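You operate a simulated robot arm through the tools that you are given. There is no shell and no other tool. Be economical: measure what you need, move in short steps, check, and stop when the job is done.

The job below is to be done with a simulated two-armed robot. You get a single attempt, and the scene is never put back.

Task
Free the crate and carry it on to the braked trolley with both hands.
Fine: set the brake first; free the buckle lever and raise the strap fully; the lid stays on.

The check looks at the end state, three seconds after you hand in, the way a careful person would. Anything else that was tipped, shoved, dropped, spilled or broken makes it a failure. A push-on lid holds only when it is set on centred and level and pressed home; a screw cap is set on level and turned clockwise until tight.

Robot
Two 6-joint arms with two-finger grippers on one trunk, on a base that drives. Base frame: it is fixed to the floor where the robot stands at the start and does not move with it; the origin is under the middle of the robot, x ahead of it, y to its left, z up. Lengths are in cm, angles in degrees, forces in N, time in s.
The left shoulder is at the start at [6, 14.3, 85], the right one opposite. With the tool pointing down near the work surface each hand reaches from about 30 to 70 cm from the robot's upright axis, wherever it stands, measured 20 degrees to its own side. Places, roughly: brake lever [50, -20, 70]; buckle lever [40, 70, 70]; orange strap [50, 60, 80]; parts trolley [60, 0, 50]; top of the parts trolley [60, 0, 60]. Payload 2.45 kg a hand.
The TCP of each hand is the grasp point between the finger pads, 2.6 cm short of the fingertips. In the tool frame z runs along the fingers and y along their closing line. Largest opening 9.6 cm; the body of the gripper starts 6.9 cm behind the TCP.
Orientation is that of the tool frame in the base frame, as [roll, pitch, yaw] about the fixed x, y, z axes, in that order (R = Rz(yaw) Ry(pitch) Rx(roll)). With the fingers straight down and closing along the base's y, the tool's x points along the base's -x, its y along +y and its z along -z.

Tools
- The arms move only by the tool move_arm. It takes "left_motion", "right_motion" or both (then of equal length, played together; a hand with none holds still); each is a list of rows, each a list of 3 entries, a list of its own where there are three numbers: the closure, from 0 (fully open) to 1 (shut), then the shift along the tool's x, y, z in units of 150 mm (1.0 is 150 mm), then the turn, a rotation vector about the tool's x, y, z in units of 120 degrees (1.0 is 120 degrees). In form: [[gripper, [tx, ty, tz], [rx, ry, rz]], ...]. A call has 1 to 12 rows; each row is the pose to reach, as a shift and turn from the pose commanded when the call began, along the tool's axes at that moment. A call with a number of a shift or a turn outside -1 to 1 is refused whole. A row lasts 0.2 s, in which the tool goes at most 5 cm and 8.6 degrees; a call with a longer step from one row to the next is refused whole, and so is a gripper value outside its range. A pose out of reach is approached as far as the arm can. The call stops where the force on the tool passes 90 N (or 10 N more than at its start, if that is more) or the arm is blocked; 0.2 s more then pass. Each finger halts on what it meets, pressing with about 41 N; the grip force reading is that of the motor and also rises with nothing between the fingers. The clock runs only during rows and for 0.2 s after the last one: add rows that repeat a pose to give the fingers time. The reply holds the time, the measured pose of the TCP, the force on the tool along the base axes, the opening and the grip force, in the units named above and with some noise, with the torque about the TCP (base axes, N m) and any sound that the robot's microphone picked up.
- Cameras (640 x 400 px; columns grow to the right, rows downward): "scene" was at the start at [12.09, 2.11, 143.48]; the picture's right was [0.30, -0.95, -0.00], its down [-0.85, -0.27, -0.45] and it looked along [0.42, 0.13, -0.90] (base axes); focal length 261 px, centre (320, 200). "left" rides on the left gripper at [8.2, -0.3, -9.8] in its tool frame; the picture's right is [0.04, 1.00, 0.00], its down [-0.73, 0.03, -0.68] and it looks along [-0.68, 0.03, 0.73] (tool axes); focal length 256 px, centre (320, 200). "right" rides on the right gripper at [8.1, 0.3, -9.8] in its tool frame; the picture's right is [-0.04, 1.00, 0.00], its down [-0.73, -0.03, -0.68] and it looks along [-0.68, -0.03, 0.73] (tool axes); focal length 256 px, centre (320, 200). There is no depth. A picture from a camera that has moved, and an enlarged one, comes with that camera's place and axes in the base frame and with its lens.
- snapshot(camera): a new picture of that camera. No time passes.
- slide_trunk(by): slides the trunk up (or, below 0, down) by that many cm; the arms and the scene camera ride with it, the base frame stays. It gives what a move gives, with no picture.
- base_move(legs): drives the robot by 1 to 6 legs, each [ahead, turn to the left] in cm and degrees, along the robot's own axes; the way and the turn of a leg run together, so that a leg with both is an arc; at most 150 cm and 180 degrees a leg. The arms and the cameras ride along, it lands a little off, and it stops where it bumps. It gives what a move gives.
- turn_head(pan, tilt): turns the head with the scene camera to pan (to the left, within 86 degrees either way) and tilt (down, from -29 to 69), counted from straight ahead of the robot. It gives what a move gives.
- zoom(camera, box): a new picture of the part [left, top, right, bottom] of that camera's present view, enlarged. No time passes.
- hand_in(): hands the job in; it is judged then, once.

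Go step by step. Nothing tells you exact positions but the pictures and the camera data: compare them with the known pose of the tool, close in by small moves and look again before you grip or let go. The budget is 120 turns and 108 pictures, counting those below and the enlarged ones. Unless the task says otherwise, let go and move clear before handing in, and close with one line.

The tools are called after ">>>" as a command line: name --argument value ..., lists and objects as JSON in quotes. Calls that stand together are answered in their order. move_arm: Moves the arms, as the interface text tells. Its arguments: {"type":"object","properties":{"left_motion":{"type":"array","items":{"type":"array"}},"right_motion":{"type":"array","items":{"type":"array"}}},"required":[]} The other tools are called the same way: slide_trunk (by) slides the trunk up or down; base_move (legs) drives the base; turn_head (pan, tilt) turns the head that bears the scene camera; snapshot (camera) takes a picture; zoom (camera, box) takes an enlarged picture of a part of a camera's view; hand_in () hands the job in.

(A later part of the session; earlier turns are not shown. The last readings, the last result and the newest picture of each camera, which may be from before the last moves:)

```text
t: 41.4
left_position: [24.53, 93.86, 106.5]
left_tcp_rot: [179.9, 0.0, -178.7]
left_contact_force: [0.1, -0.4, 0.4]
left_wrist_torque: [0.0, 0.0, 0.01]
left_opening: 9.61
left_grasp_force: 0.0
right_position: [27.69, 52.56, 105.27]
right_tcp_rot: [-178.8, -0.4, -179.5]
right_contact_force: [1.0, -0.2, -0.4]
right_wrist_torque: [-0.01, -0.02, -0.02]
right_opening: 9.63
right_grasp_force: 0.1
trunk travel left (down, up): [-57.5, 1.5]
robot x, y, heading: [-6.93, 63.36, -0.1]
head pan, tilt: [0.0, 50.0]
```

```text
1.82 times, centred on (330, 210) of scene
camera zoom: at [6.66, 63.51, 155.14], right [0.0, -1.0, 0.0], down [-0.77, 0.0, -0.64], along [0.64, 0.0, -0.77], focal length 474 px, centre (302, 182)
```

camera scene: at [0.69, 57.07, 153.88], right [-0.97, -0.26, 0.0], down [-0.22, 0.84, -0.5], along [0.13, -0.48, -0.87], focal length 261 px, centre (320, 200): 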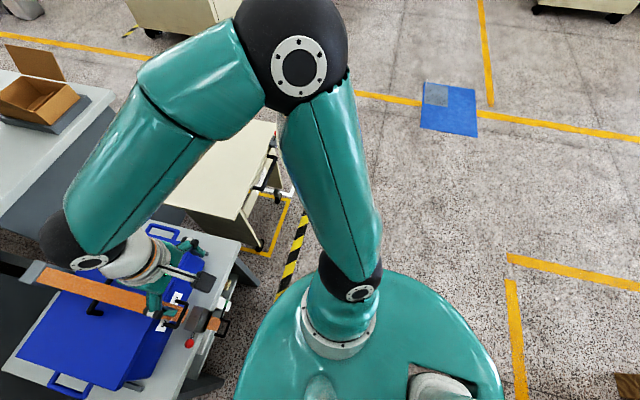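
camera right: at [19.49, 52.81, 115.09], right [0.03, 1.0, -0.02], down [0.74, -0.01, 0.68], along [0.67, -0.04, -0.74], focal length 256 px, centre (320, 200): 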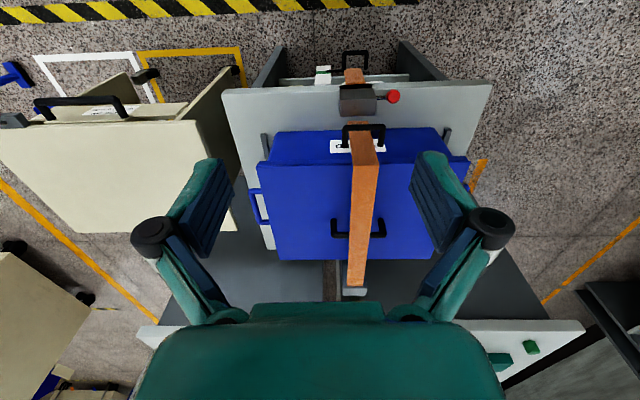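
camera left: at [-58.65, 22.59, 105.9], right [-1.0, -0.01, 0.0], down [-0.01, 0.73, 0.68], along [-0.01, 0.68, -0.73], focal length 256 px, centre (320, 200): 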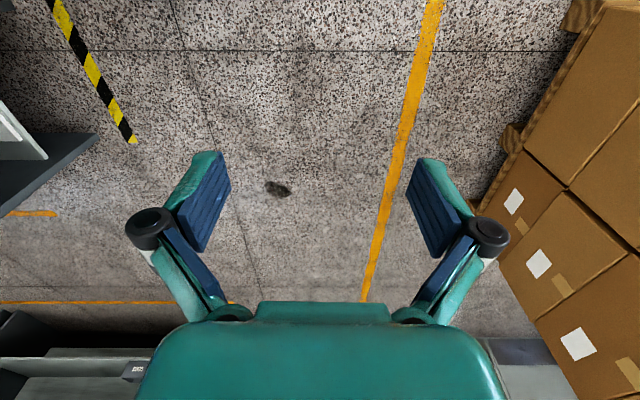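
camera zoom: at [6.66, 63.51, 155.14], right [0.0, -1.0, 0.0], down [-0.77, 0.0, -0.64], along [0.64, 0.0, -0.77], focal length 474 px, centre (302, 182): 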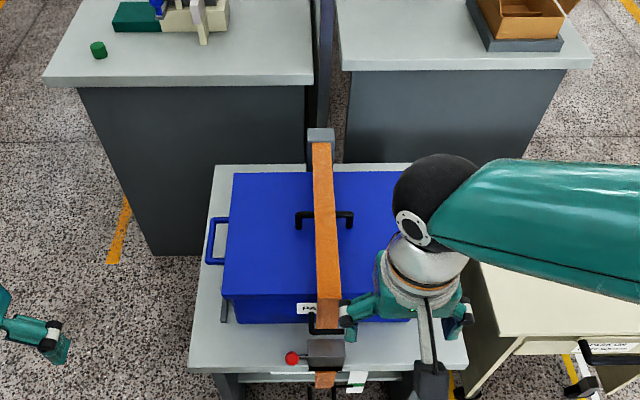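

The strap's front handle is at about [42.4, 59, 72], the buckle block at [39, 59, 63], and its red knob at about [38.3, 65.5, 63]. I lower the trunk and bring the left camera near the buckle, moving the right hand aside.

>>> slide_trunk --by -12

>>> move_arm --left_motion '[[0, [-0.1, -0.25, 0], [0, 0, 0]], [0, [-0.2, -0.5, 0], [0, 0, 0]], [0, [-0.3, -0.75, 0], [0, 0, 0]], [0, [-0.4, -1, 0], [0, 0, 0]]]' --right_motion '[[0, [0, -0.25, 0], [0, 0, 0]], [0, [0, -0.5, 0], [0, 0, 0]], [0, [0, -0.75, 0], [0, 0, 0]], [0, [0, -1, 0], [0, 0, 0]]]'

>>> move_arm --left_motion '[[0, [-0.05, -0.25, 0.1], [0, 0, 0]], [0, [-0.1, -0.5, 0.2], [0, 0, 0]], [0, [-0.15, -0.7, 0.4], [0, 0, 0]], [0, [-0.15, -0.8, 0.6], [0, 0, 0]]]'

>>> snapshot --camera "left"

>>> snapshot --camera "right"

>>> zoom --camera "scene" --box '[200, 100, 460, 320]'

```text
t: 42.9
left_position: [24.61, 93.78, 94.52]
left_tcp_rot: [-180.0, 0.1, -178.8]
left_contact_force: [0.7, -0.1, -0.3]
left_wrist_torque: [-0.02, 0.0, 0.01]
left_opening: 9.6
left_grasp_force: 0.1
right_position: [27.79, 52.51, 93.36]
right_tcp_rot: [-178.8, -0.3, -179.5]
right_contact_force: [-0.7, 0.1, 0.1]
right_wrist_torque: [-0.02, 0.02, 0.01]
right_opening: 9.63
right_grasp_force: 0.0
trunk travel left (down, up): [-45.5, 13.5]
robot x, y, heading: [-7.09, 63.22, -0.1]
head pan, tilt: [0.0, 50.0]
```

```text
t: 43.9
left_position: [31.02, 78.82, 94.16]
left_tcp_rot: [179.9, 0.0, -178.9]
left_contact_force: [0.5, 0.8, -0.4]
left_wrist_torque: [0.02, -0.01, -0.01]
left_opening: 9.58
left_grasp_force: 0.0
right_position: [28.15, 37.38, 93.38]
right_tcp_rot: [-178.9, -0.3, -179.5]
right_contact_force: [0.6, -0.6, -0.8]
right_wrist_torque: [0.04, 0.01, 0.04]
right_opening: 9.6
right_grasp_force: 0.0
trunk travel left (down, up): [-45.5, 13.5]
robot x, y, heading: [-7.21, 63.28, 0.0]
head pan, tilt: [0.0, 50.0]
```

```text
t: 44.9
left_position: [33.41, 66.91, 85.77]
left_tcp_rot: [180.0, 0.0, -178.8]
left_contact_force: [0.1, -0.8, -0.1]
left_wrist_torque: [0.04, -0.02, -0.03]
left_opening: 9.58
left_grasp_force: 0.0
right_position: [28.03, 37.44, 93.41]
right_tcp_rot: [-178.8, -0.3, -179.5]
right_contact_force: [0.5, 0.2, 0.2]
right_wrist_torque: [-0.02, -0.01, 0.02]
right_opening: 9.6
right_grasp_force: 0.1
trunk travel left (down, up): [-45.5, 13.5]
robot x, y, heading: [-6.82, 63.4, 0.2]
head pan, tilt: [0.0, 50.0]
```

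```text
72 pictures are left
camera left: at [25.18, 66.34, 95.44], right [-0.06, 1.0, 0.0], down [0.73, 0.04, 0.68], along [0.68, 0.04, -0.73], focal length 256 px, centre (320, 200)
```

left: 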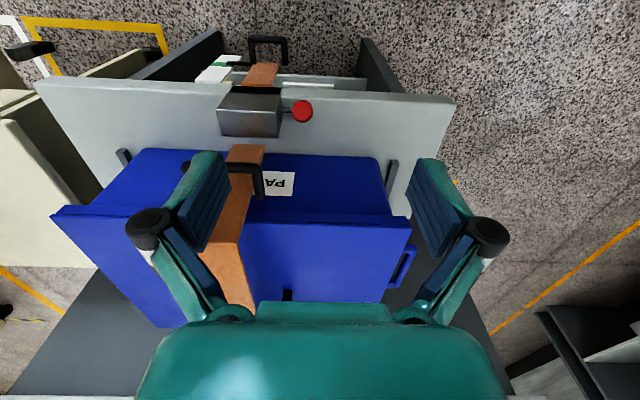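

```text
71 pictures are left
camera right: at [19.86, 37.72, 103.3], right [0.03, 1.0, -0.02], down [0.74, -0.01, 0.68], along [0.67, -0.04, -0.74], focal length 256 px, centre (320, 200)
```

right: 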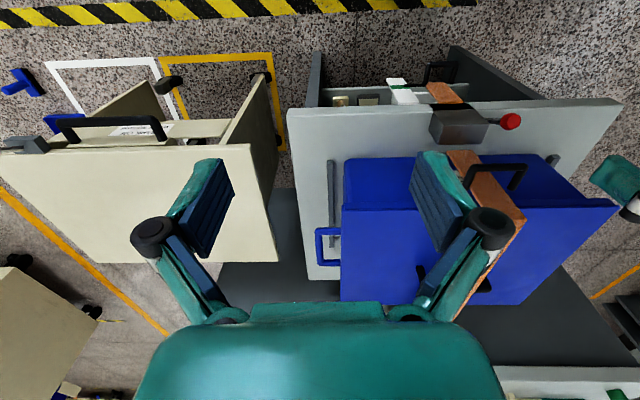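

```text
1.82 times, centred on (330, 210) of scene
camera zoom: at [6.7, 63.48, 143.14], right [0.0, -1.0, 0.0], down [-0.77, 0.0, -0.64], along [0.64, 0.0, -0.77], focal length 474 px, centre (302, 182)
```

zoom: 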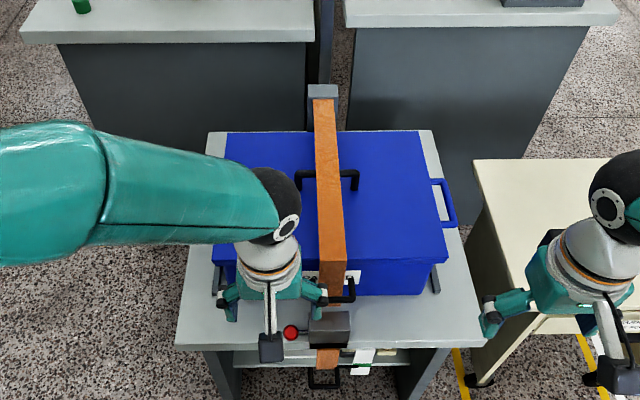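

>>> zoom --camera "left" --box '[180, 20, 340, 220]'

>>> zoom --camera "right" --box '[310, 50, 550, 200]'

>>> zoom --camera "scene" --box '[290, 250, 380, 320]'

```text
2.00 times, centred on (260, 120) of left
camera zoom: at [25.18, 66.34, 95.44], right [-0.06, 1.0, 0.0], down [0.73, 0.04, 0.68], along [0.68, 0.04, -0.73], focal length 512 px, centre (440, 360)
```

zoom: 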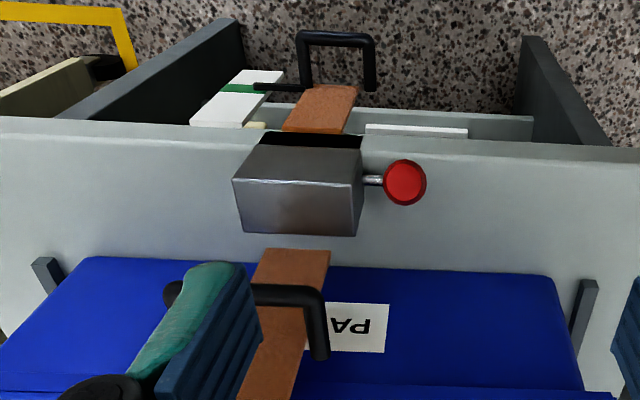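

```text
2.67 times, centred on (430, 125) of right
camera zoom: at [19.86, 37.72, 103.3], right [0.03, 1.0, -0.02], down [0.74, -0.01, 0.68], along [0.67, -0.04, -0.74], focal length 683 px, centre (27, 400)
```

zoom: 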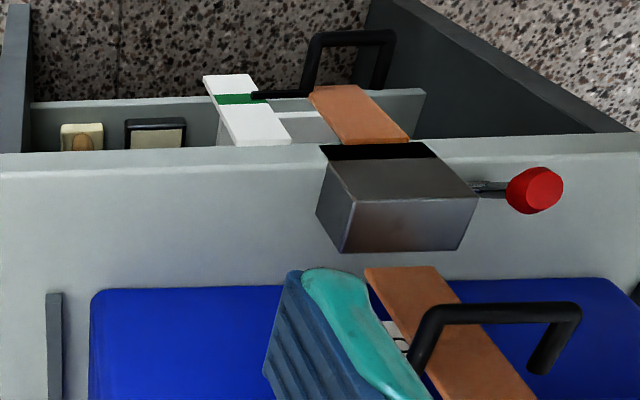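

```text
5.71 times, centred on (335, 285) of scene
camera zoom: at [6.7, 63.48, 143.14], right [0.0, -1.0, 0.0], down [-0.77, 0.0, -0.64], along [0.64, 0.0, -0.77], focal length 1491 px, centre (234, -286)
```

zoom: 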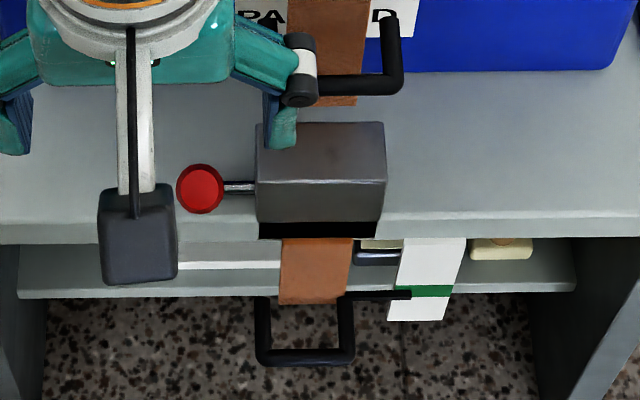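

The tail pointer sits in the green band of its gauge already. I place the knob at [38.1, 65.0, 66.0], on a short stem out of the block's left side. I turn the left hand 90° so its fingers straddle the knob fore-and-aft.

>>> move_arm --left_motion '[[0, [-0.1, -0.03, 0.0], [0, 0, 0.07]], [0, [-0.15, -0.06, 0.0], [0, 0, 0.14]], [0, [-0.2, -0.09, 0], [0, 0, 0.21]], [0, [-0.25, -0.12, 0], [0, 0, 0.28]], [0, [-0.31, -0.12, 0], [0, 0, 0.35]], [0, [-0.31, -0.12, 0], [0, 0, 0.42]], [0, [-0.31, -0.12, 0], [0, 0, 0.49]], [0, [-0.31, -0.12, 0], [0, 0, 0.56]], [0, [-0.31, -0.12, 0], [0, 0, 0.63]], [0, [-0.31, -0.12, 0.1], [0, 0, 0.7]], [0, [-0.31, -0.12, 0.2], [0, 0, 0.74]], [0, [-0.31, -0.12, 0.3], [0, 0, 0.74]]]'

>>> snapshot --camera "left"

```text
t: 47.5
left_position: [38.29, 65.04, 80.92]
left_tcp_rot: [179.9, 0.0, 92.3]
left_contact_force: [-0.1, -0.3, 0.8]
left_wrist_torque: [0.0, 0.0, 0.04]
left_opening: 9.6
left_grasp_force: 0.0
right_position: [28.11, 37.42, 93.43]
right_tcp_rot: [-178.8, -0.3, -179.5]
right_contact_force: [0.8, -0.3, 0.7]
right_wrist_torque: [0.02, -0.03, 0.01]
right_opening: 9.61
right_grasp_force: 0.0
trunk travel left (down, up): [-45.5, 13.5]
robot x, y, heading: [-7.25, 63.55, -0.2]
head pan, tilt: [0.0, 50.0]
```

```text
66 pictures are left
camera left: at [37.54, 73.27, 90.62], right [1.0, 0.08, 0.0], down [0.06, -0.73, 0.68], along [0.06, -0.68, -0.73], focal length 256 px, centre (320, 200)
```

left: 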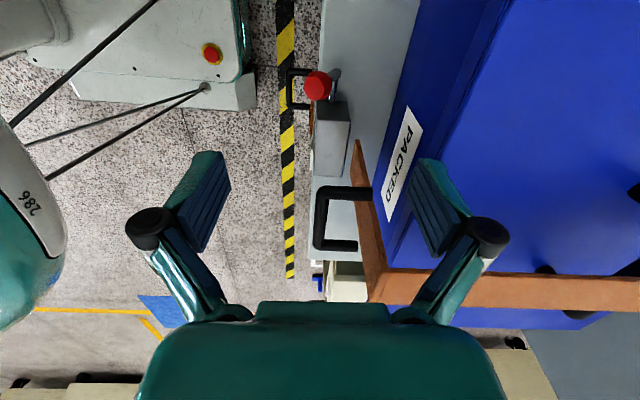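

>>> zoom --camera "left" --box '[270, 50, 390, 190]'

```text
2.86 times, centred on (330, 120) of left
camera zoom: at [37.54, 73.27, 90.62], right [1.0, 0.08, 0.0], down [0.06, -0.73, 0.68], along [0.06, -0.68, -0.73], focal length 731 px, centre (291, 429)
```

zoom: 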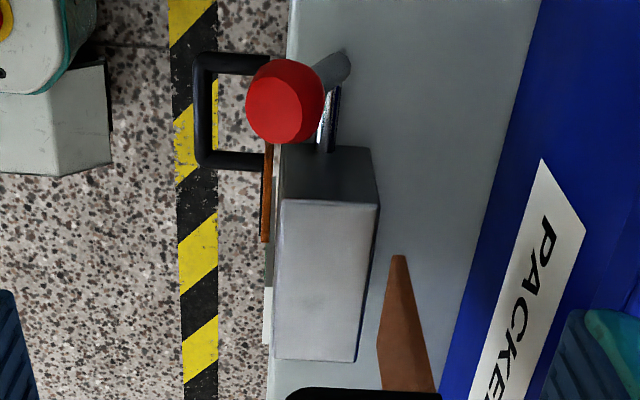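

The lever is a crank on a y-axis shaft, with its hub at about [40, 65, 62.5] and the knob leaning toward me. With closed fingers I'll come down on the near side of the knob.

>>> move_arm --left_motion '[[0.5, [0, -0.12, 0], [0, 0, 0]], [1, [0, -0.22, 0], [0, 0, 0]], [1, [0, -0.22, 0.25], [0, 0, 0]], [1, [0, -0.22, 0.5], [0, 0, 0]], [1, [0, -0.22, 0.75], [0, 0, 0]], [1, [0, -0.22, 0.95], [0, 0, 0]], [1, [0, -0.22, 0.95], [0, 0, 0]]]'

>>> snapshot --camera "left"

```text
t: 49.1
left_position: [34.76, 65.2, 66.5]
left_tcp_rot: [179.9, -0.1, 92.4]
left_contact_force: [0.9, 0.6, 0.3]
left_wrist_torque: [0.0, -0.01, 0.02]
left_opening: 0.0
left_grasp_force: 28.7
right_position: [28.03, 37.33, 93.54]
right_tcp_rot: [-178.7, -0.3, -179.6]
right_contact_force: [1.1, -0.1, -0.2]
right_wrist_torque: [0.02, -0.01, -0.04]
right_opening: 9.58
right_grasp_force: 0.1
trunk travel left (down, up): [-45.5, 13.5]
robot x, y, heading: [-7.18, 63.5, 0.1]
head pan, tilt: [0.0, 50.0]
```

```text
64 pictures are left
camera left: at [34.14, 73.32, 76.4], right [1.0, 0.08, 0.0], down [0.06, -0.73, 0.68], along [0.06, -0.68, -0.73], focal length 256 px, centre (320, 200)
```

left: 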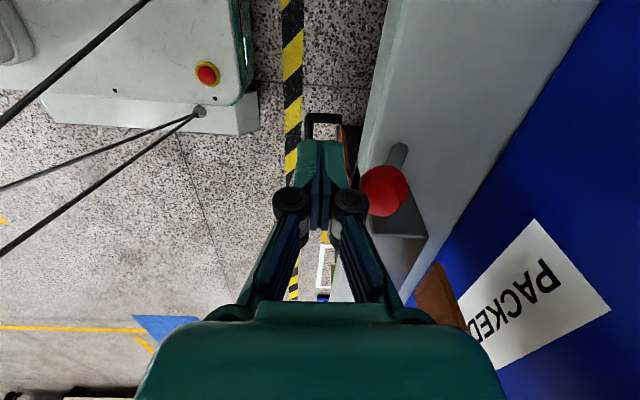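

Fingers are beside the knob. I push it slowly away (+x).

>>> move_arm --left_motion '[[1, [0, 0.05, 0], [0, 0, 0]], [1, [0, 0.1, 0], [0, 0, 0]], [1, [0, 0.15, -0.01], [0, 0, 0]], [1, [0, 0.2, -0.02], [0, 0, 0]], [1, [0, 0.2, -0.02], [0, 0, 0]]]'

>>> snapshot --camera "left"

```text
t: 50.3
left_position: [36.49, 65.43, 67.0]
left_tcp_rot: [-179.1, -0.5, 91.7]
left_contact_force: [-67.4, -9.0, -9.3]
left_wrist_torque: [1.37, -6.7, -2.98]
left_opening: 0.0
left_grasp_force: 28.4
right_position: [27.73, 37.47, 93.67]
right_tcp_rot: [-178.8, -0.1, -179.5]
right_contact_force: [0.1, -0.4, 0.4]
right_wrist_torque: [-0.03, -0.02, -0.03]
right_opening: 9.61
right_grasp_force: 0.0
trunk travel left (down, up): [-45.5, 13.5]
robot x, y, heading: [-7.05, 63.45, -0.0]
head pan, tilt: [0.0, 50.0]
```

```text
63 pictures are left
camera left: at [36.02, 73.45, 76.81], right [1.0, 0.07, -0.01], down [0.06, -0.74, 0.67], along [0.04, -0.67, -0.74], focal length 256 px, centre (320, 200)
```

left: 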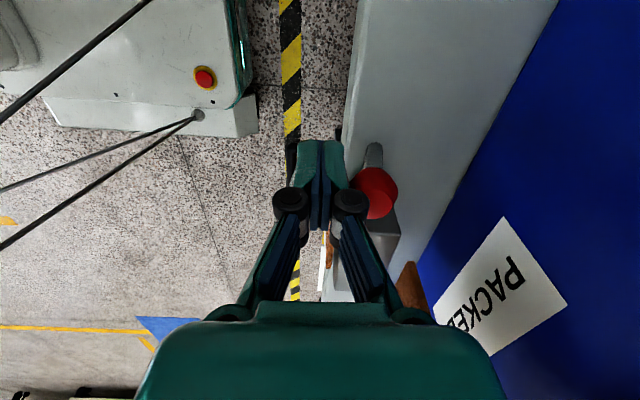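

The torque says the contact is about 10 cm above the fingertips, so the gripper body is touching something else. I back off and look.

>>> move_arm --left_motion '[[1, [0, -0.1, 0], [0, 0, 0]], [1, [0, -0.2, 0], [0, 0, 0]]]'

>>> zoom --camera "scene" --box '[220, 150, 420, 320]'

>>> snapshot --camera "left"

```text
t: 50.9
left_position: [34.89, 64.92, 67.32]
left_tcp_rot: [179.7, 0.2, 92.5]
left_contact_force: [0.1, 0.2, 0.7]
left_wrist_torque: [0.02, 0.01, -0.02]
left_opening: 0.0
left_grasp_force: 28.2
right_position: [28.0, 37.44, 93.5]
right_tcp_rot: [-178.8, -0.3, -179.5]
right_contact_force: [-0.6, 0.3, -0.1]
right_wrist_torque: [0.0, -0.02, -0.03]
right_opening: 9.58
right_grasp_force: 0.1
trunk travel left (down, up): [-45.5, 13.5]
robot x, y, heading: [-6.67, 63.05, 0.1]
head pan, tilt: [0.0, 50.0]
```

```text
2.35 times, centred on (320, 235) of scene
camera zoom: at [6.62, 63.51, 143.16], right [0.0, -1.0, 0.0], down [-0.77, 0.0, -0.64], along [0.64, 0.0, -0.77], focal length 614 px, centre (320, 118)
```

zoom: 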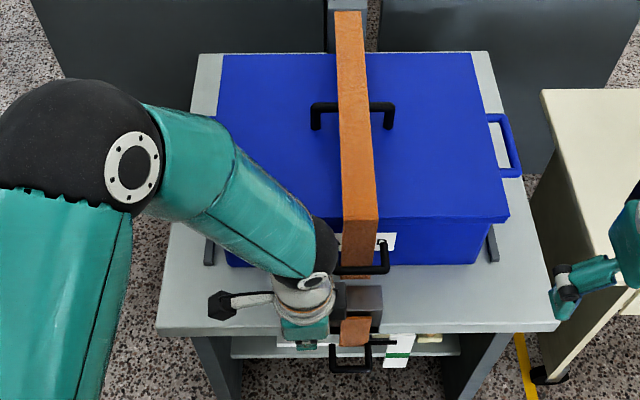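

```text
61 pictures are left
camera left: at [34.2, 73.15, 77.06], right [1.0, 0.09, 0.01], down [0.06, -0.73, 0.68], along [0.06, -0.68, -0.73], focal length 256 px, centre (320, 200)
```

left: 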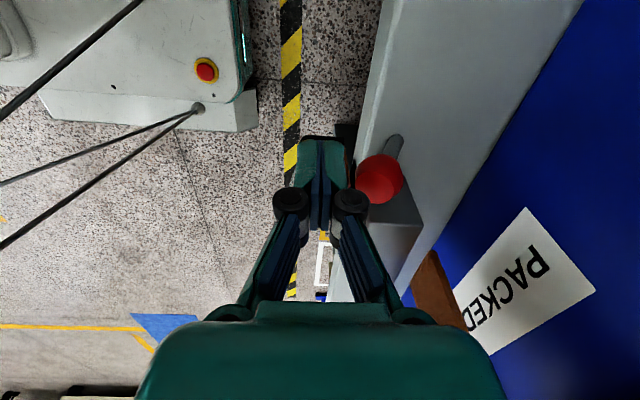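

>>> zoom --camera "scene" --box '[300, 240, 390, 320]'

>>> zoom --camera "right" --box '[340, 50, 560, 200]'

```text
5.00 times, centred on (345, 280) of scene
camera zoom: at [6.62, 63.51, 143.16], right [0.0, -1.0, 0.0], down [-0.77, 0.0, -0.64], along [0.64, 0.0, -0.77], focal length 1305 px, centre (195, -200)
```

zoom: 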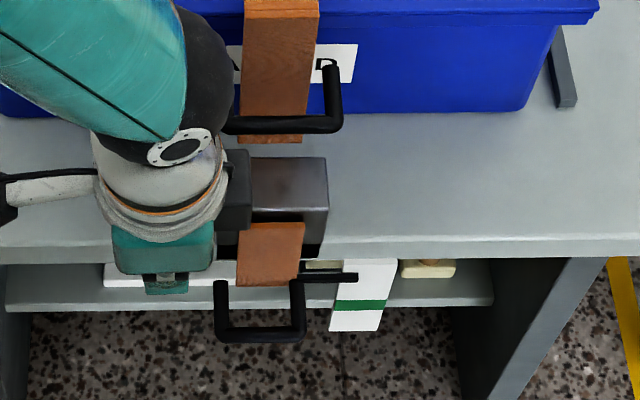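

```text
2.67 times, centred on (450, 125) of right
camera zoom: at [19.8, 37.74, 103.34], right [0.03, 1.0, -0.02], down [0.74, -0.01, 0.68], along [0.68, -0.04, -0.74], focal length 683 px, centre (-27, 400)
```

zoom: 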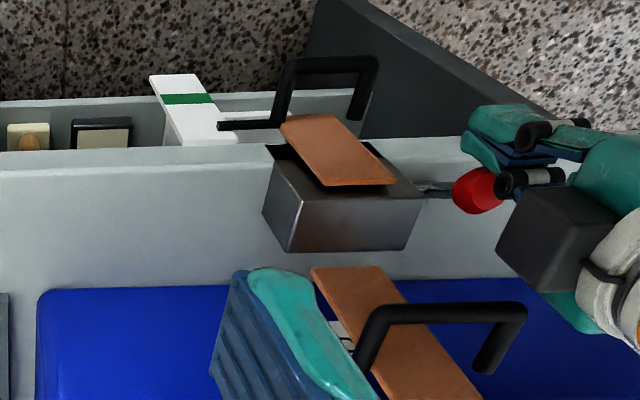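

The tail plate with its pointer has shifted: its pointer now lies off the green band. I raise the left hand clear and look again at everything.

>>> move_arm --left_motion '[[1, [0, -0.1, -0.25], [0, 0, 0]], [0.5, [0, -0.2, -0.5], [0, 0, 0]], [0, [0.2, -0.2, -0.75], [0, 0, 0]], [0, [0.5, -0.2, -0.85], [0, 0, 0]]]'

>>> zoom --camera "left" --box '[240, 40, 440, 190]'

>>> zoom --camera "right" --box '[360, 60, 560, 200]'

>>> zoom --camera "scene" --box '[280, 230, 380, 310]'

```text
t: 51.9
left_position: [31.5, 72.56, 79.79]
left_tcp_rot: [179.9, 0.0, 92.4]
left_contact_force: [-0.2, 0.0, -0.2]
left_wrist_torque: [-0.01, 0.01, -0.01]
left_opening: 9.6
left_grasp_force: 0.0
right_position: [28.16, 37.54, 93.59]
right_tcp_rot: [-178.9, -0.3, -179.5]
right_contact_force: [-1.1, -0.5, -0.1]
right_wrist_torque: [-0.01, -0.04, -0.01]
right_opening: 9.6
right_grasp_force: 0.1
trunk travel left (down, up): [-45.5, 13.5]
robot x, y, heading: [-7.38, 63.12, 0.3]
head pan, tilt: [0.0, 50.0]
```

```text
2.67 times, centred on (340, 115) of left
camera zoom: at [30.9, 80.69, 89.58], right [1.0, 0.08, 0.0], down [0.06, -0.73, 0.68], along [0.06, -0.68, -0.73], focal length 683 px, centre (267, 427)
```

zoom: 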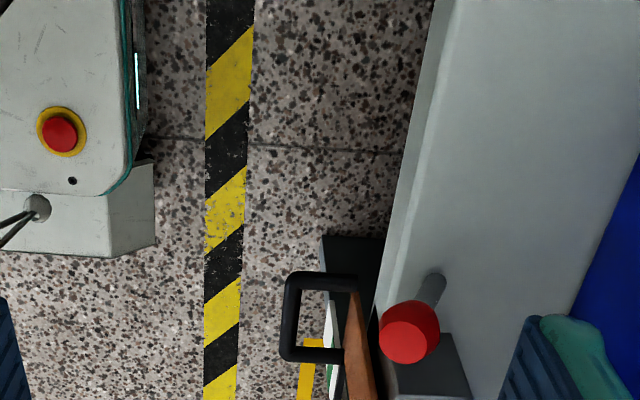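

```text
2.86 times, centred on (460, 130) of right
camera zoom: at [19.82, 37.79, 103.33], right [0.03, 1.0, -0.02], down [0.74, -0.01, 0.68], along [0.68, -0.04, -0.74], focal length 731 px, centre (-80, 400)
```

zoom: 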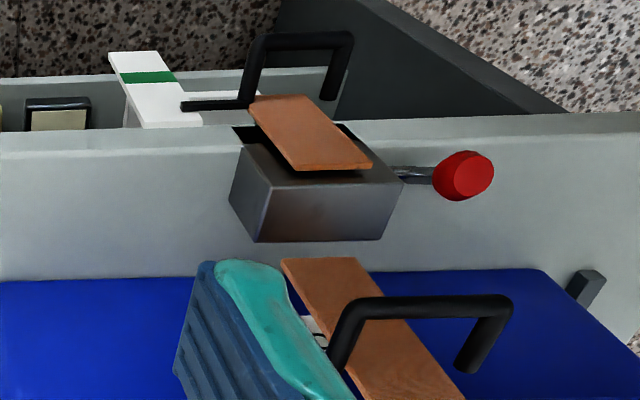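

```text
5.00 times, centred on (330, 270) of scene
camera zoom: at [6.65, 63.58, 143.14], right [0.0, -1.0, 0.0], down [-0.77, 0.0, -0.64], along [0.64, 0.0, -0.77], focal length 1305 px, centre (270, -150)
```

zoom: 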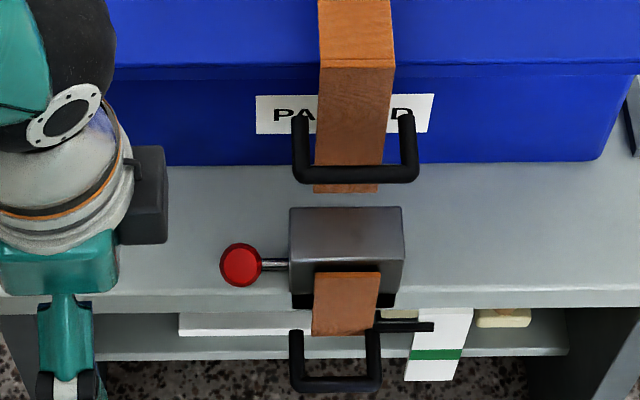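

The tail plate slid up vertically and the crank hasn't turned. I'll work the lever with a tilted hand, so the wrist stays clear of the strap. I back the robot up 12 cm and turn the left hand back to face forward.

>>> base_move --legs '[[-12, 0]]'

>>> move_arm --left_motion '[[0, [0, 0, -0.05], [0, 0, -0.07]], [0, [0, 0, -0.1], [0, 0, -0.14]], [0, [0, 0, -0.1], [0, 0, -0.21]], [0, [0, 0, -0.1], [0, 0, -0.28]], [0, [0, 0, -0.1], [0, 0, -0.35]], [0, [0, 0, -0.1], [0, 0, -0.42]], [0, [0, 0, -0.1], [0, 0, -0.49]], [0, [0, 0, -0.1], [0, 0, -0.56]], [0, [0, 0, -0.1], [0, 0, -0.63]], [0, [0, 0, -0.1], [0, 0, -0.7]], [0, [0, 0, -0.1], [0, 0, -0.73]]]'

>>> move_arm --left_motion '[[0.3, [0, 0, 0], [0, -0.07, 0]], [0.6, [0, 0, 0], [0, -0.14, 0]], [1, [0, 0, 0], [0, -0.21, 0]], [1, [0, 0, 0], [0, -0.28, 0]], [1, [0, 0, 0], [0, -0.35, 0]], [1, [0, 0, 0], [0, -0.38, 0]]]'

>>> snapshot --camera "left"

```text
t: 53.1
left_position: [19.71, 72.5, 79.86]
left_tcp_rot: [179.8, -0.1, 92.3]
left_contact_force: [-0.7, 0.6, 0.4]
left_wrist_torque: [0.05, -0.06, -0.03]
left_opening: 9.58
left_grasp_force: 0.0
right_position: [15.93, 37.35, 93.58]
right_tcp_rot: [-178.8, -0.2, -179.5]
right_contact_force: [-0.6, 0.2, -0.1]
right_wrist_torque: [-0.03, -0.03, -0.01]
right_opening: 9.58
right_grasp_force: 0.1
trunk travel left (down, up): [-45.5, 13.5]
robot x, y, heading: [-19.06, 63.46, -0.1]
head pan, tilt: [0.0, 50.0]
```

```text
t: 55.5
left_position: [19.7, 72.51, 81.37]
left_tcp_rot: [179.9, 0.2, -179.9]
left_contact_force: [-0.2, 1.0, 0.2]
left_wrist_torque: [0.0, 0.05, 0.03]
left_opening: 9.6
left_grasp_force: 0.0
right_position: [16.24, 37.28, 93.57]
right_tcp_rot: [-178.8, -0.3, -179.7]
right_contact_force: [0.5, -0.5, 0.2]
right_wrist_torque: [0.01, 0.02, 0.02]
right_opening: 9.59
right_grasp_force: 0.1
trunk travel left (down, up): [-45.5, 13.5]
robot x, y, heading: [-18.95, 63.58, 0.0]
head pan, tilt: [0.0, 50.0]
```

```text
t: 56.9
left_position: [23.96, 69.67, 81.05]
left_tcp_rot: [-179.9, 45.7, 179.9]
left_contact_force: [0.3, 0.1, -0.3]
left_wrist_torque: [-0.01, -0.05, 0.01]
left_opening: 0.0
left_grasp_force: 29.0
left hand out of reach, approached as far as the arm can: row 4, 5, 6
right_position: [16.15, 37.35, 93.55]
right_tcp_rot: [-178.8, -0.4, -179.4]
right_contact_force: [0.0, -0.7, -0.2]
right_wrist_torque: [-0.01, 0.02, 0.0]
right_opening: 9.61
right_grasp_force: 0.1
trunk travel left (down, up): [-45.5, 13.5]
robot x, y, heading: [-19.03, 63.31, -0.2]
head pan, tilt: [0.0, 50.0]
```

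```text
55 pictures are left
camera left: at [11.26, 69.32, 81.97], right [-0.03, 1.0, -0.03], down [0.03, 0.03, 1.0], along [1.0, 0.03, -0.03], focal length 256 px, centre (320, 200)
```

left: 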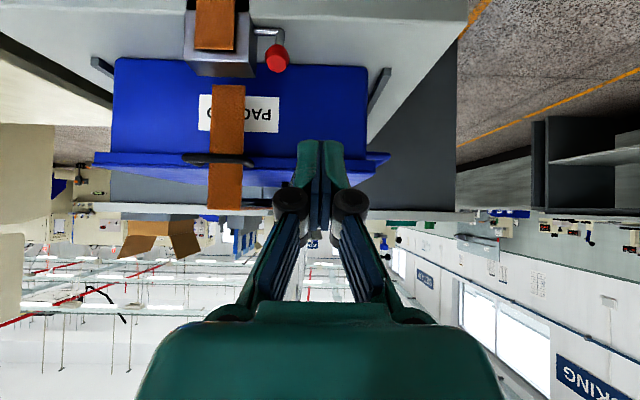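

>>> zoom --camera "left" --box '[160, 0, 320, 110]'

```text
3.64 times, centred on (240, 55) of left
camera zoom: at [11.26, 69.32, 81.97], right [-0.03, 1.0, -0.03], down [0.03, 0.03, 1.0], along [1.0, 0.03, -0.03], focal length 931 px, centre (611, 727)
```

zoom: 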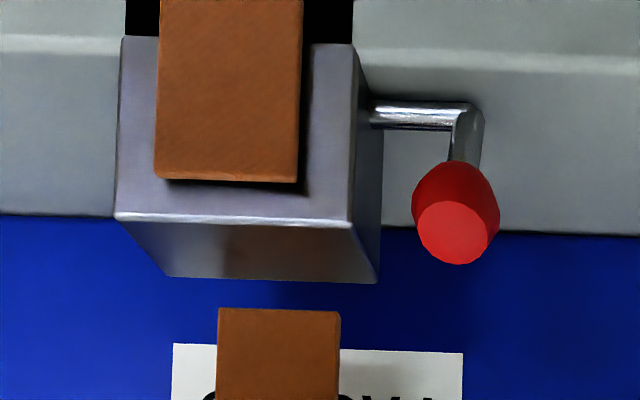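

I now see the crank clearly: the shaft runs out of the block along y, then the arm goes up to the knob. I bring the tilted closed fingers toward the near side of the knob.

>>> move_arm --left_motion '[[1, [0, -0.1, 0.2], [0, -0.38, 0]], [1, [0, -0.2, 0.4], [0, -0.38, 0]], [1, [0, -0.3, 0.6], [0, -0.38, 0]], [1, [0, -0.4, 0.7], [0, -0.38, 0]], [1, [0, -0.4, 0.7], [0, -0.38, 0]]]'

>>> snapshot --camera "left"

```text
refused: row 1 steps farther than a row can; nothing moved
```

```text
53 pictures are left
camera left: at [11.26, 69.32, 81.97], right [-0.03, 1.0, -0.03], down [0.03, 0.03, 1.0], along [1.0, 0.03, -0.03], focal length 256 px, centre (320, 200)
```

left: 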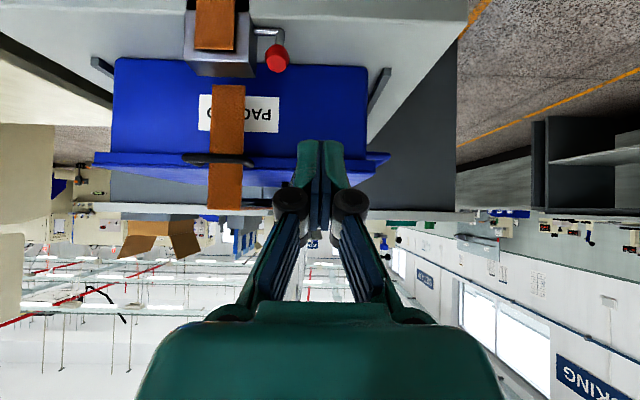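

>>> move_arm --left_motion '[[1, [0, -0.1, 0.2], [0, 0, 0]], [1, [0, -0.2, 0.4], [0, 0, 0]], [1, [0, -0.3, 0.6], [0, 0, 0]], [1, [0, -0.4, 0.7], [0, 0, 0]], [1, [0, -0.4, 0.7], [0, 0, 0]]]'

>>> snapshot --camera "left"

```text
t: 58.1
left_position: [31.37, 63.63, 73.93]
left_tcp_rot: [-180.0, 45.7, 179.9]
left_contact_force: [1.2, 0.0, 0.3]
left_wrist_torque: [0.03, -0.02, -0.01]
left_opening: 0.0
left_grasp_force: 28.6
right_position: [16.12, 37.44, 93.62]
right_tcp_rot: [-178.8, -0.3, -179.5]
right_contact_force: [-0.1, 0.9, -0.4]
right_wrist_torque: [-0.01, 0.01, 0.01]
right_opening: 9.59
right_grasp_force: 0.1
trunk travel left (down, up): [-45.5, 13.5]
robot x, y, heading: [-18.85, 63.32, -0.1]
head pan, tilt: [0.0, 50.0]
```

```text
52 pictures are left
camera left: at [18.64, 63.21, 74.87], right [-0.03, 1.0, -0.03], down [0.03, 0.03, 1.0], along [1.0, 0.03, -0.03], focal length 256 px, centre (320, 200)
```

left: 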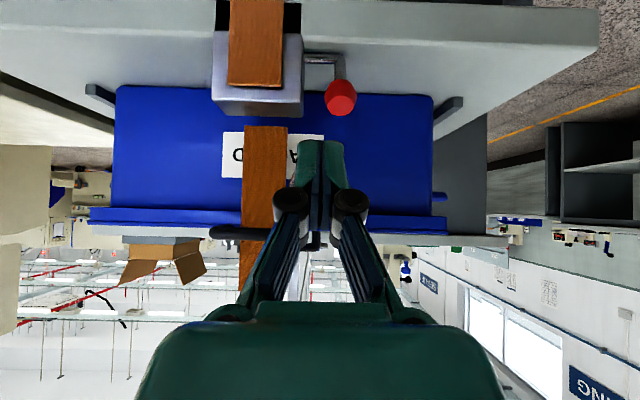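

>>> move_arm --left_motion '[[1, [0.19, 0.1, 0.1], [0, 0, 0]], [1, [0.19, 0.1, 0.385], [0, 0, 0]], [1, [0.19, 0.1, 0.385], [0, 0, 0]]]'

>>> snapshot --camera "left"

```text
t: 58.9
left_position: [33.6, 65.19, 67.65]
left_tcp_rot: [-180.0, 45.7, 179.9]
left_contact_force: [-0.6, 0.0, 0.6]
left_wrist_torque: [-0.02, 0.0, 0.01]
left_opening: 0.0
left_grasp_force: 28.7
right_position: [16.2, 37.36, 93.46]
right_tcp_rot: [-178.8, -0.3, -179.6]
right_contact_force: [0.0, -0.3, 0.4]
right_wrist_torque: [-0.02, -0.01, -0.01]
right_opening: 9.62
right_grasp_force: 0.1
trunk travel left (down, up): [-45.5, 13.5]
robot x, y, heading: [-18.69, 63.11, -0.0]
head pan, tilt: [0.0, 50.0]
```

```text
51 pictures are left
camera left: at [20.86, 64.83, 68.59], right [-0.03, 1.0, -0.03], down [0.03, 0.03, 1.0], along [1.0, 0.03, -0.03], focal length 256 px, centre (320, 200)
```

left: 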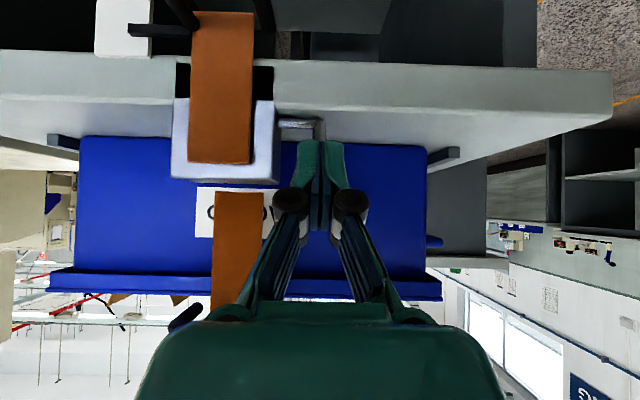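

>>> move_arm --left_motion '[[1, [-0.047, 0, 0.048], [0, 0, 0]], [1, [-0.094, 0, 0.096], [0, 0, 0]], [1, [-0.14, 0, 0.143], [0, 0, 0]], [1, [-0.14, 0, 0.143], [0, 0, 0]]]'

>>> snapshot --camera "left"

>>> zoom --camera "scene" --box '[260, 170, 420, 270]'

```text
t: 59.9
left_position: [36.64, 65.34, 67.76]
left_tcp_rot: [-180.0, 45.7, 179.9]
left_contact_force: [0.0, -0.1, 0.0]
left_wrist_torque: [0.02, -0.01, 0.0]
left_opening: 0.01
left_grasp_force: 28.4
right_position: [16.17, 37.44, 93.62]
right_tcp_rot: [-178.8, -0.3, -179.6]
right_contact_force: [0.2, -0.3, 0.2]
right_wrist_torque: [0.0, -0.01, -0.03]
right_opening: 9.6
right_grasp_force: 0.1
trunk travel left (down, up): [-45.5, 13.5]
robot x, y, heading: [-18.89, 63.36, -0.1]
head pan, tilt: [0.0, 50.0]
```

```text
50 pictures are left
camera left: at [23.8, 64.92, 68.66], right [-0.03, 1.0, -0.03], down [0.03, 0.03, 1.0], along [1.0, 0.03, -0.03], focal length 256 px, centre (320, 200)
```

left: 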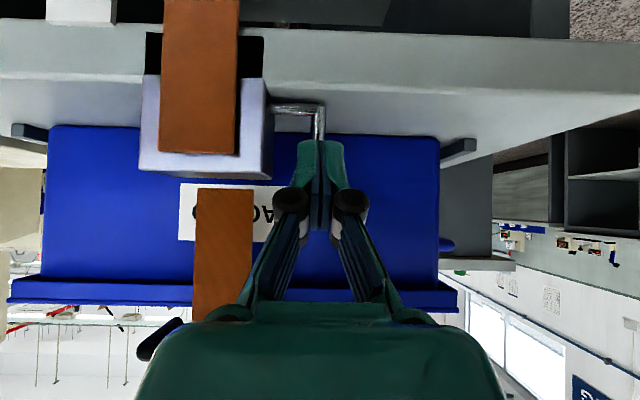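

```text
4.00 times, centred on (340, 220) of scene
camera zoom: at [-5.19, 63.5, 143.13], right [0.0, -1.0, 0.0], down [-0.77, 0.0, -0.64], along [0.64, 0.0, -0.77], focal length 1044 px, centre (240, 120)
```

zoom: 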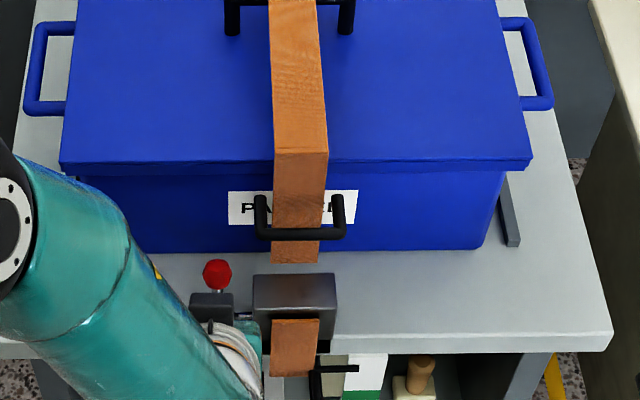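

The crank moves freely now and its knob has swung over. I push it on to its far stop.

>>> move_arm --left_motion '[[1, [-0.047, 0, 0.048], [0, 0, 0]], [1, [-0.094, 0, 0.096], [0, 0, 0]], [1, [-0.125, 0, 0.143], [0, 0, 0]], [1, [-0.14, 0, 0.18], [0, 0, 0]], [1, [-0.14, 0, 0.18], [0, 0, 0]]]'

>>> zoom --camera "scene" --box '[260, 170, 420, 270]'

```text
t: 60.9
left_position: [38.22, 65.13, 67.05]
left_tcp_rot: [179.6, 44.1, 179.1]
left_contact_force: [-47.9, 5.4, 26.9]
left_wrist_torque: [0.16, -0.24, 0.12]
left_opening: 0.59
left_grasp_force: 29.0
right_position: [15.76, 37.37, 93.77]
right_tcp_rot: [-178.8, -0.2, -179.6]
right_contact_force: [-0.1, -0.2, 0.1]
right_wrist_torque: [0.02, 0.02, 0.02]
right_opening: 9.59
right_grasp_force: 0.0
trunk travel left (down, up): [-45.5, 13.5]
robot x, y, heading: [-19.21, 63.44, -0.4]
head pan, tilt: [0.0, 50.0]
stopped in row 4 (left hand): the force on the tool passed its limit at 97 N (the readings are from after the stop); the commanded pose is now the measured one
```

```text
4.00 times, centred on (340, 220) of scene
camera zoom: at [-5.93, 63.53, 143.23], right [0.0, -1.0, 0.0], down [-0.76, 0.0, -0.65], along [0.65, 0.0, -0.76], focal length 1044 px, centre (240, 120)
```

zoom: 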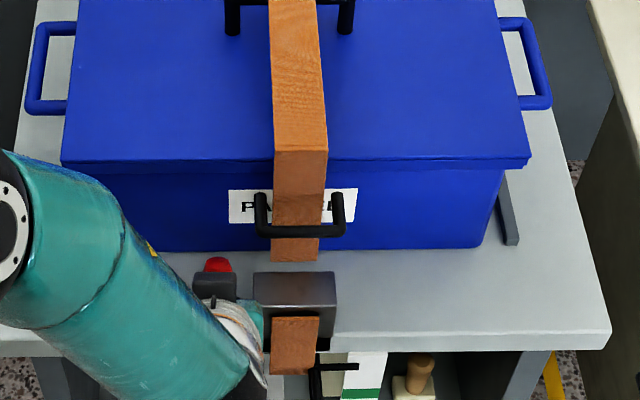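

The crank reached its far stop. I back off and check that it stays there.

>>> move_arm --left_motion '[[1, [0, 0, -0.2], [0, 0, 0]], [1, [0, 0, -0.5], [0, 0, 0]], [1, [0, 0.1, -0.8], [0, 0, 0]], [0.5, [0, 0.3, -0.9], [0, 0, 0]], [0, [0, 0.5, -1], [0, 0, 0]]]'

>>> zoom --camera "scene" --box '[220, 100, 420, 280]'

>>> snapshot --camera "left"

```text
t: 62.1
left_position: [28.61, 72.59, 77.98]
left_tcp_rot: [179.9, 44.6, 179.4]
left_contact_force: [0.3, 0.8, -0.9]
left_wrist_torque: [0.02, 0.02, 0.01]
left_opening: 8.04
left_grasp_force: 0.0
right_position: [16.21, 37.47, 93.63]
right_tcp_rot: [-178.8, -0.4, -179.6]
right_contact_force: [-0.6, -0.7, -0.1]
right_wrist_torque: [0.01, 0.0, 0.0]
right_opening: 9.59
right_grasp_force: 0.1
trunk travel left (down, up): [-45.5, 13.5]
robot x, y, heading: [-19.35, 63.42, -0.1]
head pan, tilt: [0.0, 50.0]
```

```text
2.22 times, centred on (320, 190) of scene
camera zoom: at [-5.32, 63.55, 143.14], right [0.0, -1.0, 0.0], down [-0.77, 0.0, -0.64], along [0.64, 0.0, -0.77], focal length 580 px, centre (320, 222)
```

zoom: 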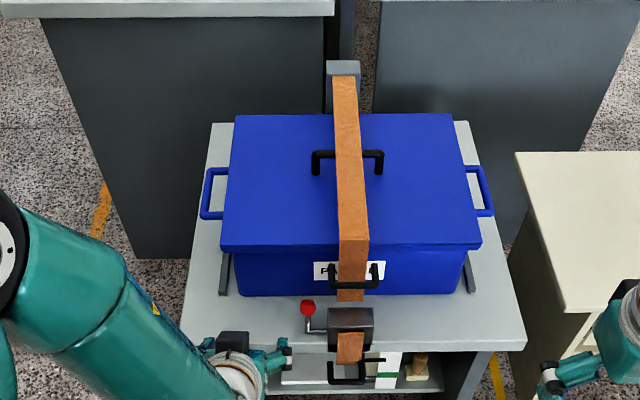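

```text
46 pictures are left
camera left: at [15.94, 72.36, 79.06], right [-0.02, 1.0, -0.03], down [0.05, 0.03, 1.0], along [1.0, 0.02, -0.05], focal length 256 px, centre (320, 200)
```

left: 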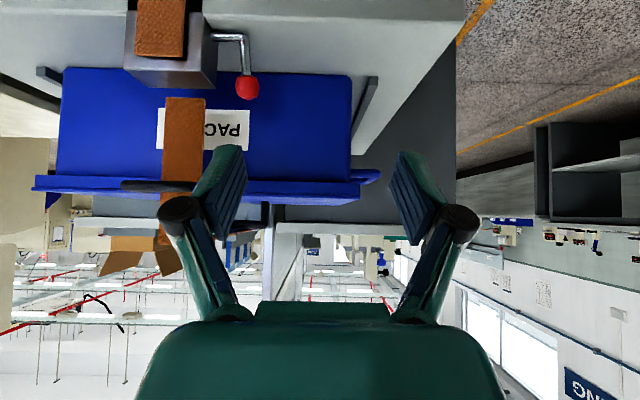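

The lever is freed and stays over. Next I raise the strap by its front handle with the right hand; I take the left hand up and clear first, then drive forward.

>>> move_arm --left_motion '[[0, [-0.15, 0.15, -0.15], [0, 0.07, 0]], [0, [-0.3, 0.3, -0.3], [0, 0.14, 0]], [0, [-0.45, 0.45, -0.45], [0, 0.21, 0]], [0, [-0.57, 0.6, -0.57], [0, 0.28, 0]], [0, [-0.57, 0.75, -0.57], [0, 0.35, 0]], [0, [-0.57, 0.8, -0.57], [0, 0.375, 0]]]' --right_motion '[[0, [0, 0.2, 0], [0, 0, -0.07]], [0, [0, 0.4, 0], [0, 0, -0.14]], [0, [0, 0.6, 0], [0, 0, -0.21]], [0, [0, 0.8, 0], [0, 0, -0.28]], [0, [0, 0.95, 0], [0, 0, -0.35]], [0, [0, 0.95, 0], [0, 0, -0.42]]]'

>>> move_arm --right_motion '[[0, [0, 0, 0], [0, 0, -0.07]], [0, [0, 0, 0], [0, 0, -0.14]], [0, [0, 0, 0], [0, 0, -0.21]], [0, [0, 0, 0], [0, 0, -0.28]], [0, [0, 0, 0], [0, 0, -0.33]]]'

>>> base_move --legs '[[16, 0]]'

>>> snapshot --camera "right"

>>> snapshot --camera "scene"

```text
t: 63.5
left_position: [28.59, 84.6, 89.83]
left_tcp_rot: [179.9, -0.7, 179.5]
left_contact_force: [0.3, -0.5, 0.4]
left_wrist_torque: [0.01, -0.03, 0.01]
left_opening: 9.61
left_grasp_force: 0.1
right_position: [16.05, 51.78, 93.5]
right_tcp_rot: [-179.6, -1.1, -129.0]
right_contact_force: [-0.1, -0.1, 0.5]
right_wrist_torque: [0.0, -0.01, -0.02]
right_opening: 9.61
right_grasp_force: 0.1
trunk travel left (down, up): [-45.5, 13.5]
robot x, y, heading: [-19.25, 63.35, 0.1]
head pan, tilt: [0.0, 50.0]
```

```text
t: 64.7
left_position: [28.68, 84.49, 89.76]
left_tcp_rot: [179.8, -0.6, 179.5]
left_contact_force: [0.1, 0.2, 0.0]
left_wrist_torque: [0.0, 0.05, 0.02]
left_opening: 9.59
left_grasp_force: 0.1
right_position: [15.95, 51.68, 93.31]
right_tcp_rot: [179.6, -1.3, -89.4]
right_contact_force: [0.4, 0.2, 0.8]
right_wrist_torque: [0.01, 0.01, 0.01]
right_opening: 9.59
right_grasp_force: 0.1
trunk travel left (down, up): [-45.5, 13.5]
robot x, y, heading: [-19.12, 63.26, -0.2]
head pan, tilt: [0.0, 50.0]
```

```text
t: 66.1
left_position: [44.72, 84.42, 89.84]
left_tcp_rot: [179.9, -0.7, 179.5]
left_contact_force: [-0.5, 0.1, -1.2]
left_wrist_torque: [-0.03, 0.02, -0.01]
left_opening: 9.58
left_grasp_force: 0.0
right_position: [32.22, 51.68, 93.25]
right_tcp_rot: [179.6, -1.1, -89.4]
right_contact_force: [0.2, 0.0, 0.1]
right_wrist_torque: [0.01, 0.01, 0.01]
right_opening: 9.57
right_grasp_force: 0.1
trunk travel left (down, up): [-45.5, 13.5]
robot x, y, heading: [-3.44, 63.31, -0.2]
head pan, tilt: [0.0, 50.0]
```

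```text
45 pictures are left
camera right: at [31.82, 43.49, 103.2], right [-1.0, 0.03, 0.01], down [0.03, 0.75, 0.66], along [0.02, 0.66, -0.75], focal length 256 px, centre (320, 200)
```

right: 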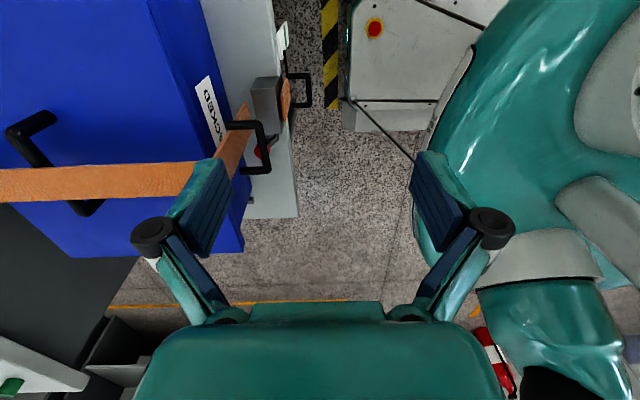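

```text
44 pictures are left
camera scene: at [10.95, 63.48, 143.11], right [0.0, -1.0, 0.0], down [-0.77, 0.0, -0.64], along [0.64, 0.0, -0.77], focal length 261 px, centre (320, 200)
```

scene: 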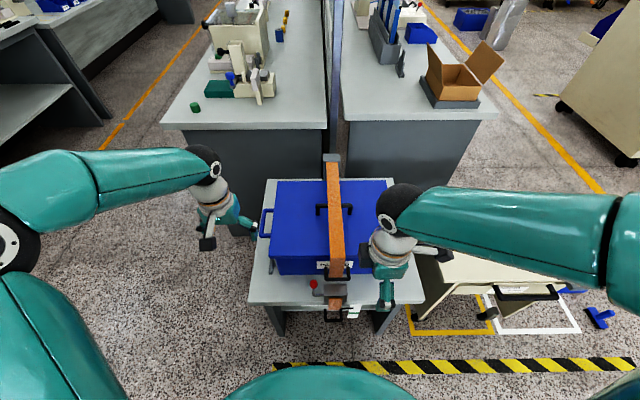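

>>> move_arm --right_motion '[[0, [-0.2, -0.2, 0], [0, 0, 0]], [0, [-0.4, -0.4, 0], [0, 0, 0]], [0, [-0.467, -0.473, 0.1], [0, 0, 0]], [0, [-0.467, -0.473, 0.1], [0, 0, 0]]]'

>>> snapshot --camera "right"

>>> zoom --camera "left" --box '[0, 0, 320, 200]'

```text
t: 67.1
left_position: [44.59, 84.52, 89.82]
left_tcp_rot: [179.9, -0.6, 179.5]
left_contact_force: [-0.4, -0.2, -0.6]
left_wrist_torque: [0.0, 0.01, -0.04]
left_opening: 9.59
left_grasp_force: 0.0
right_position: [39.12, 58.59, 91.75]
right_tcp_rot: [179.6, -1.1, -89.5]
right_contact_force: [0.4, 0.5, 0.9]
right_wrist_torque: [0.01, 0.0, -0.02]
right_opening: 9.6
right_grasp_force: 0.2
trunk travel left (down, up): [-45.5, 13.5]
robot x, y, heading: [-3.02, 63.04, 0.1]
head pan, tilt: [0.0, 50.0]
```

```text
43 pictures are left
camera right: at [38.76, 50.48, 101.64], right [-1.0, 0.03, 0.0], down [0.03, 0.75, 0.66], along [0.02, 0.66, -0.75], focal length 256 px, centre (320, 200)
```

right: 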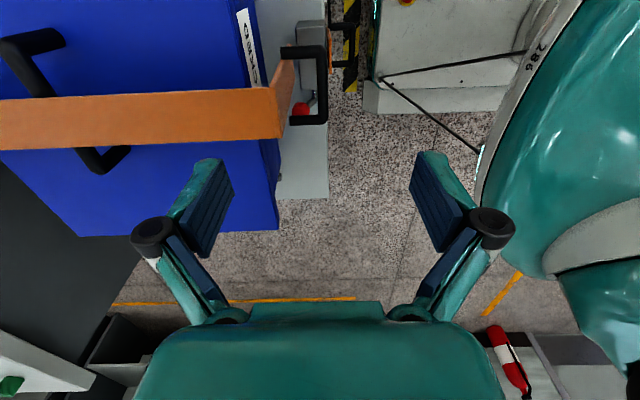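

```text
2.00 times, centred on (160, 100) of left
camera zoom: at [36.49, 84.14, 99.7], right [-0.03, 1.0, 0.0], down [0.74, 0.02, 0.67], along [0.67, 0.02, -0.74], focal length 512 px, centre (640, 400)
```

zoom: 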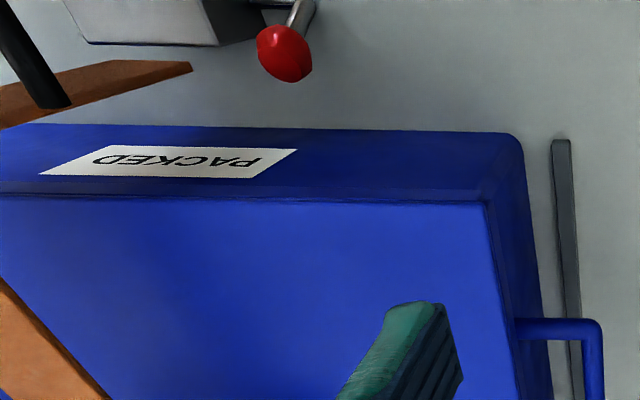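

Handle bar is about [38.5, 59, 74.6], standing ~4 cm off the strap. I part-close the fingers to about 3.3 cm and descend to straddle the bar.

>>> move_arm --right_motion '[[0.66, [0, 0.04, 0.1], [0, 0, 0]], [0.66, [0, 0.04, 0.3], [0, 0, 0]], [0.66, [0, 0.04, 0.6], [0, 0, 0]], [0.66, [0, 0.04, 0.7], [0, 0, 0]], [0.66, [0, 0.04, 0.7], [0, 0, 0]]]'

>>> snapshot --camera "right"

```text
t: 68.3
left_position: [44.59, 84.46, 89.84]
left_tcp_rot: [179.8, -0.6, 179.5]
left_contact_force: [-0.1, -0.6, -0.5]
left_wrist_torque: [0.0, -0.01, -0.01]
left_opening: 9.61
left_grasp_force: 0.0
right_position: [38.23, 58.29, 81.15]
right_tcp_rot: [179.7, -1.2, -89.7]
right_contact_force: [-0.5, -0.1, 0.1]
right_wrist_torque: [-0.02, 0.0, 0.02]
right_opening: 3.27
right_grasp_force: 0.1
trunk travel left (down, up): [-45.5, 13.5]
robot x, y, heading: [-2.97, 63.0, 0.2]
head pan, tilt: [0.0, 50.0]
```

```text
41 pictures are left
camera right: at [37.99, 50.23, 91.04], right [-1.0, 0.03, 0.0], down [0.03, 0.75, 0.66], along [0.02, 0.66, -0.75], focal length 256 px, centre (320, 200)
```

right: 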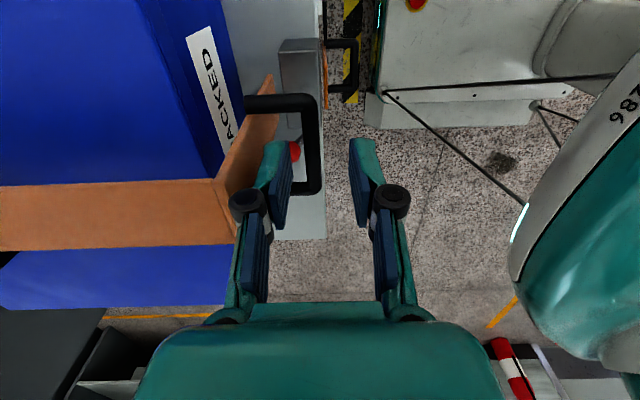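

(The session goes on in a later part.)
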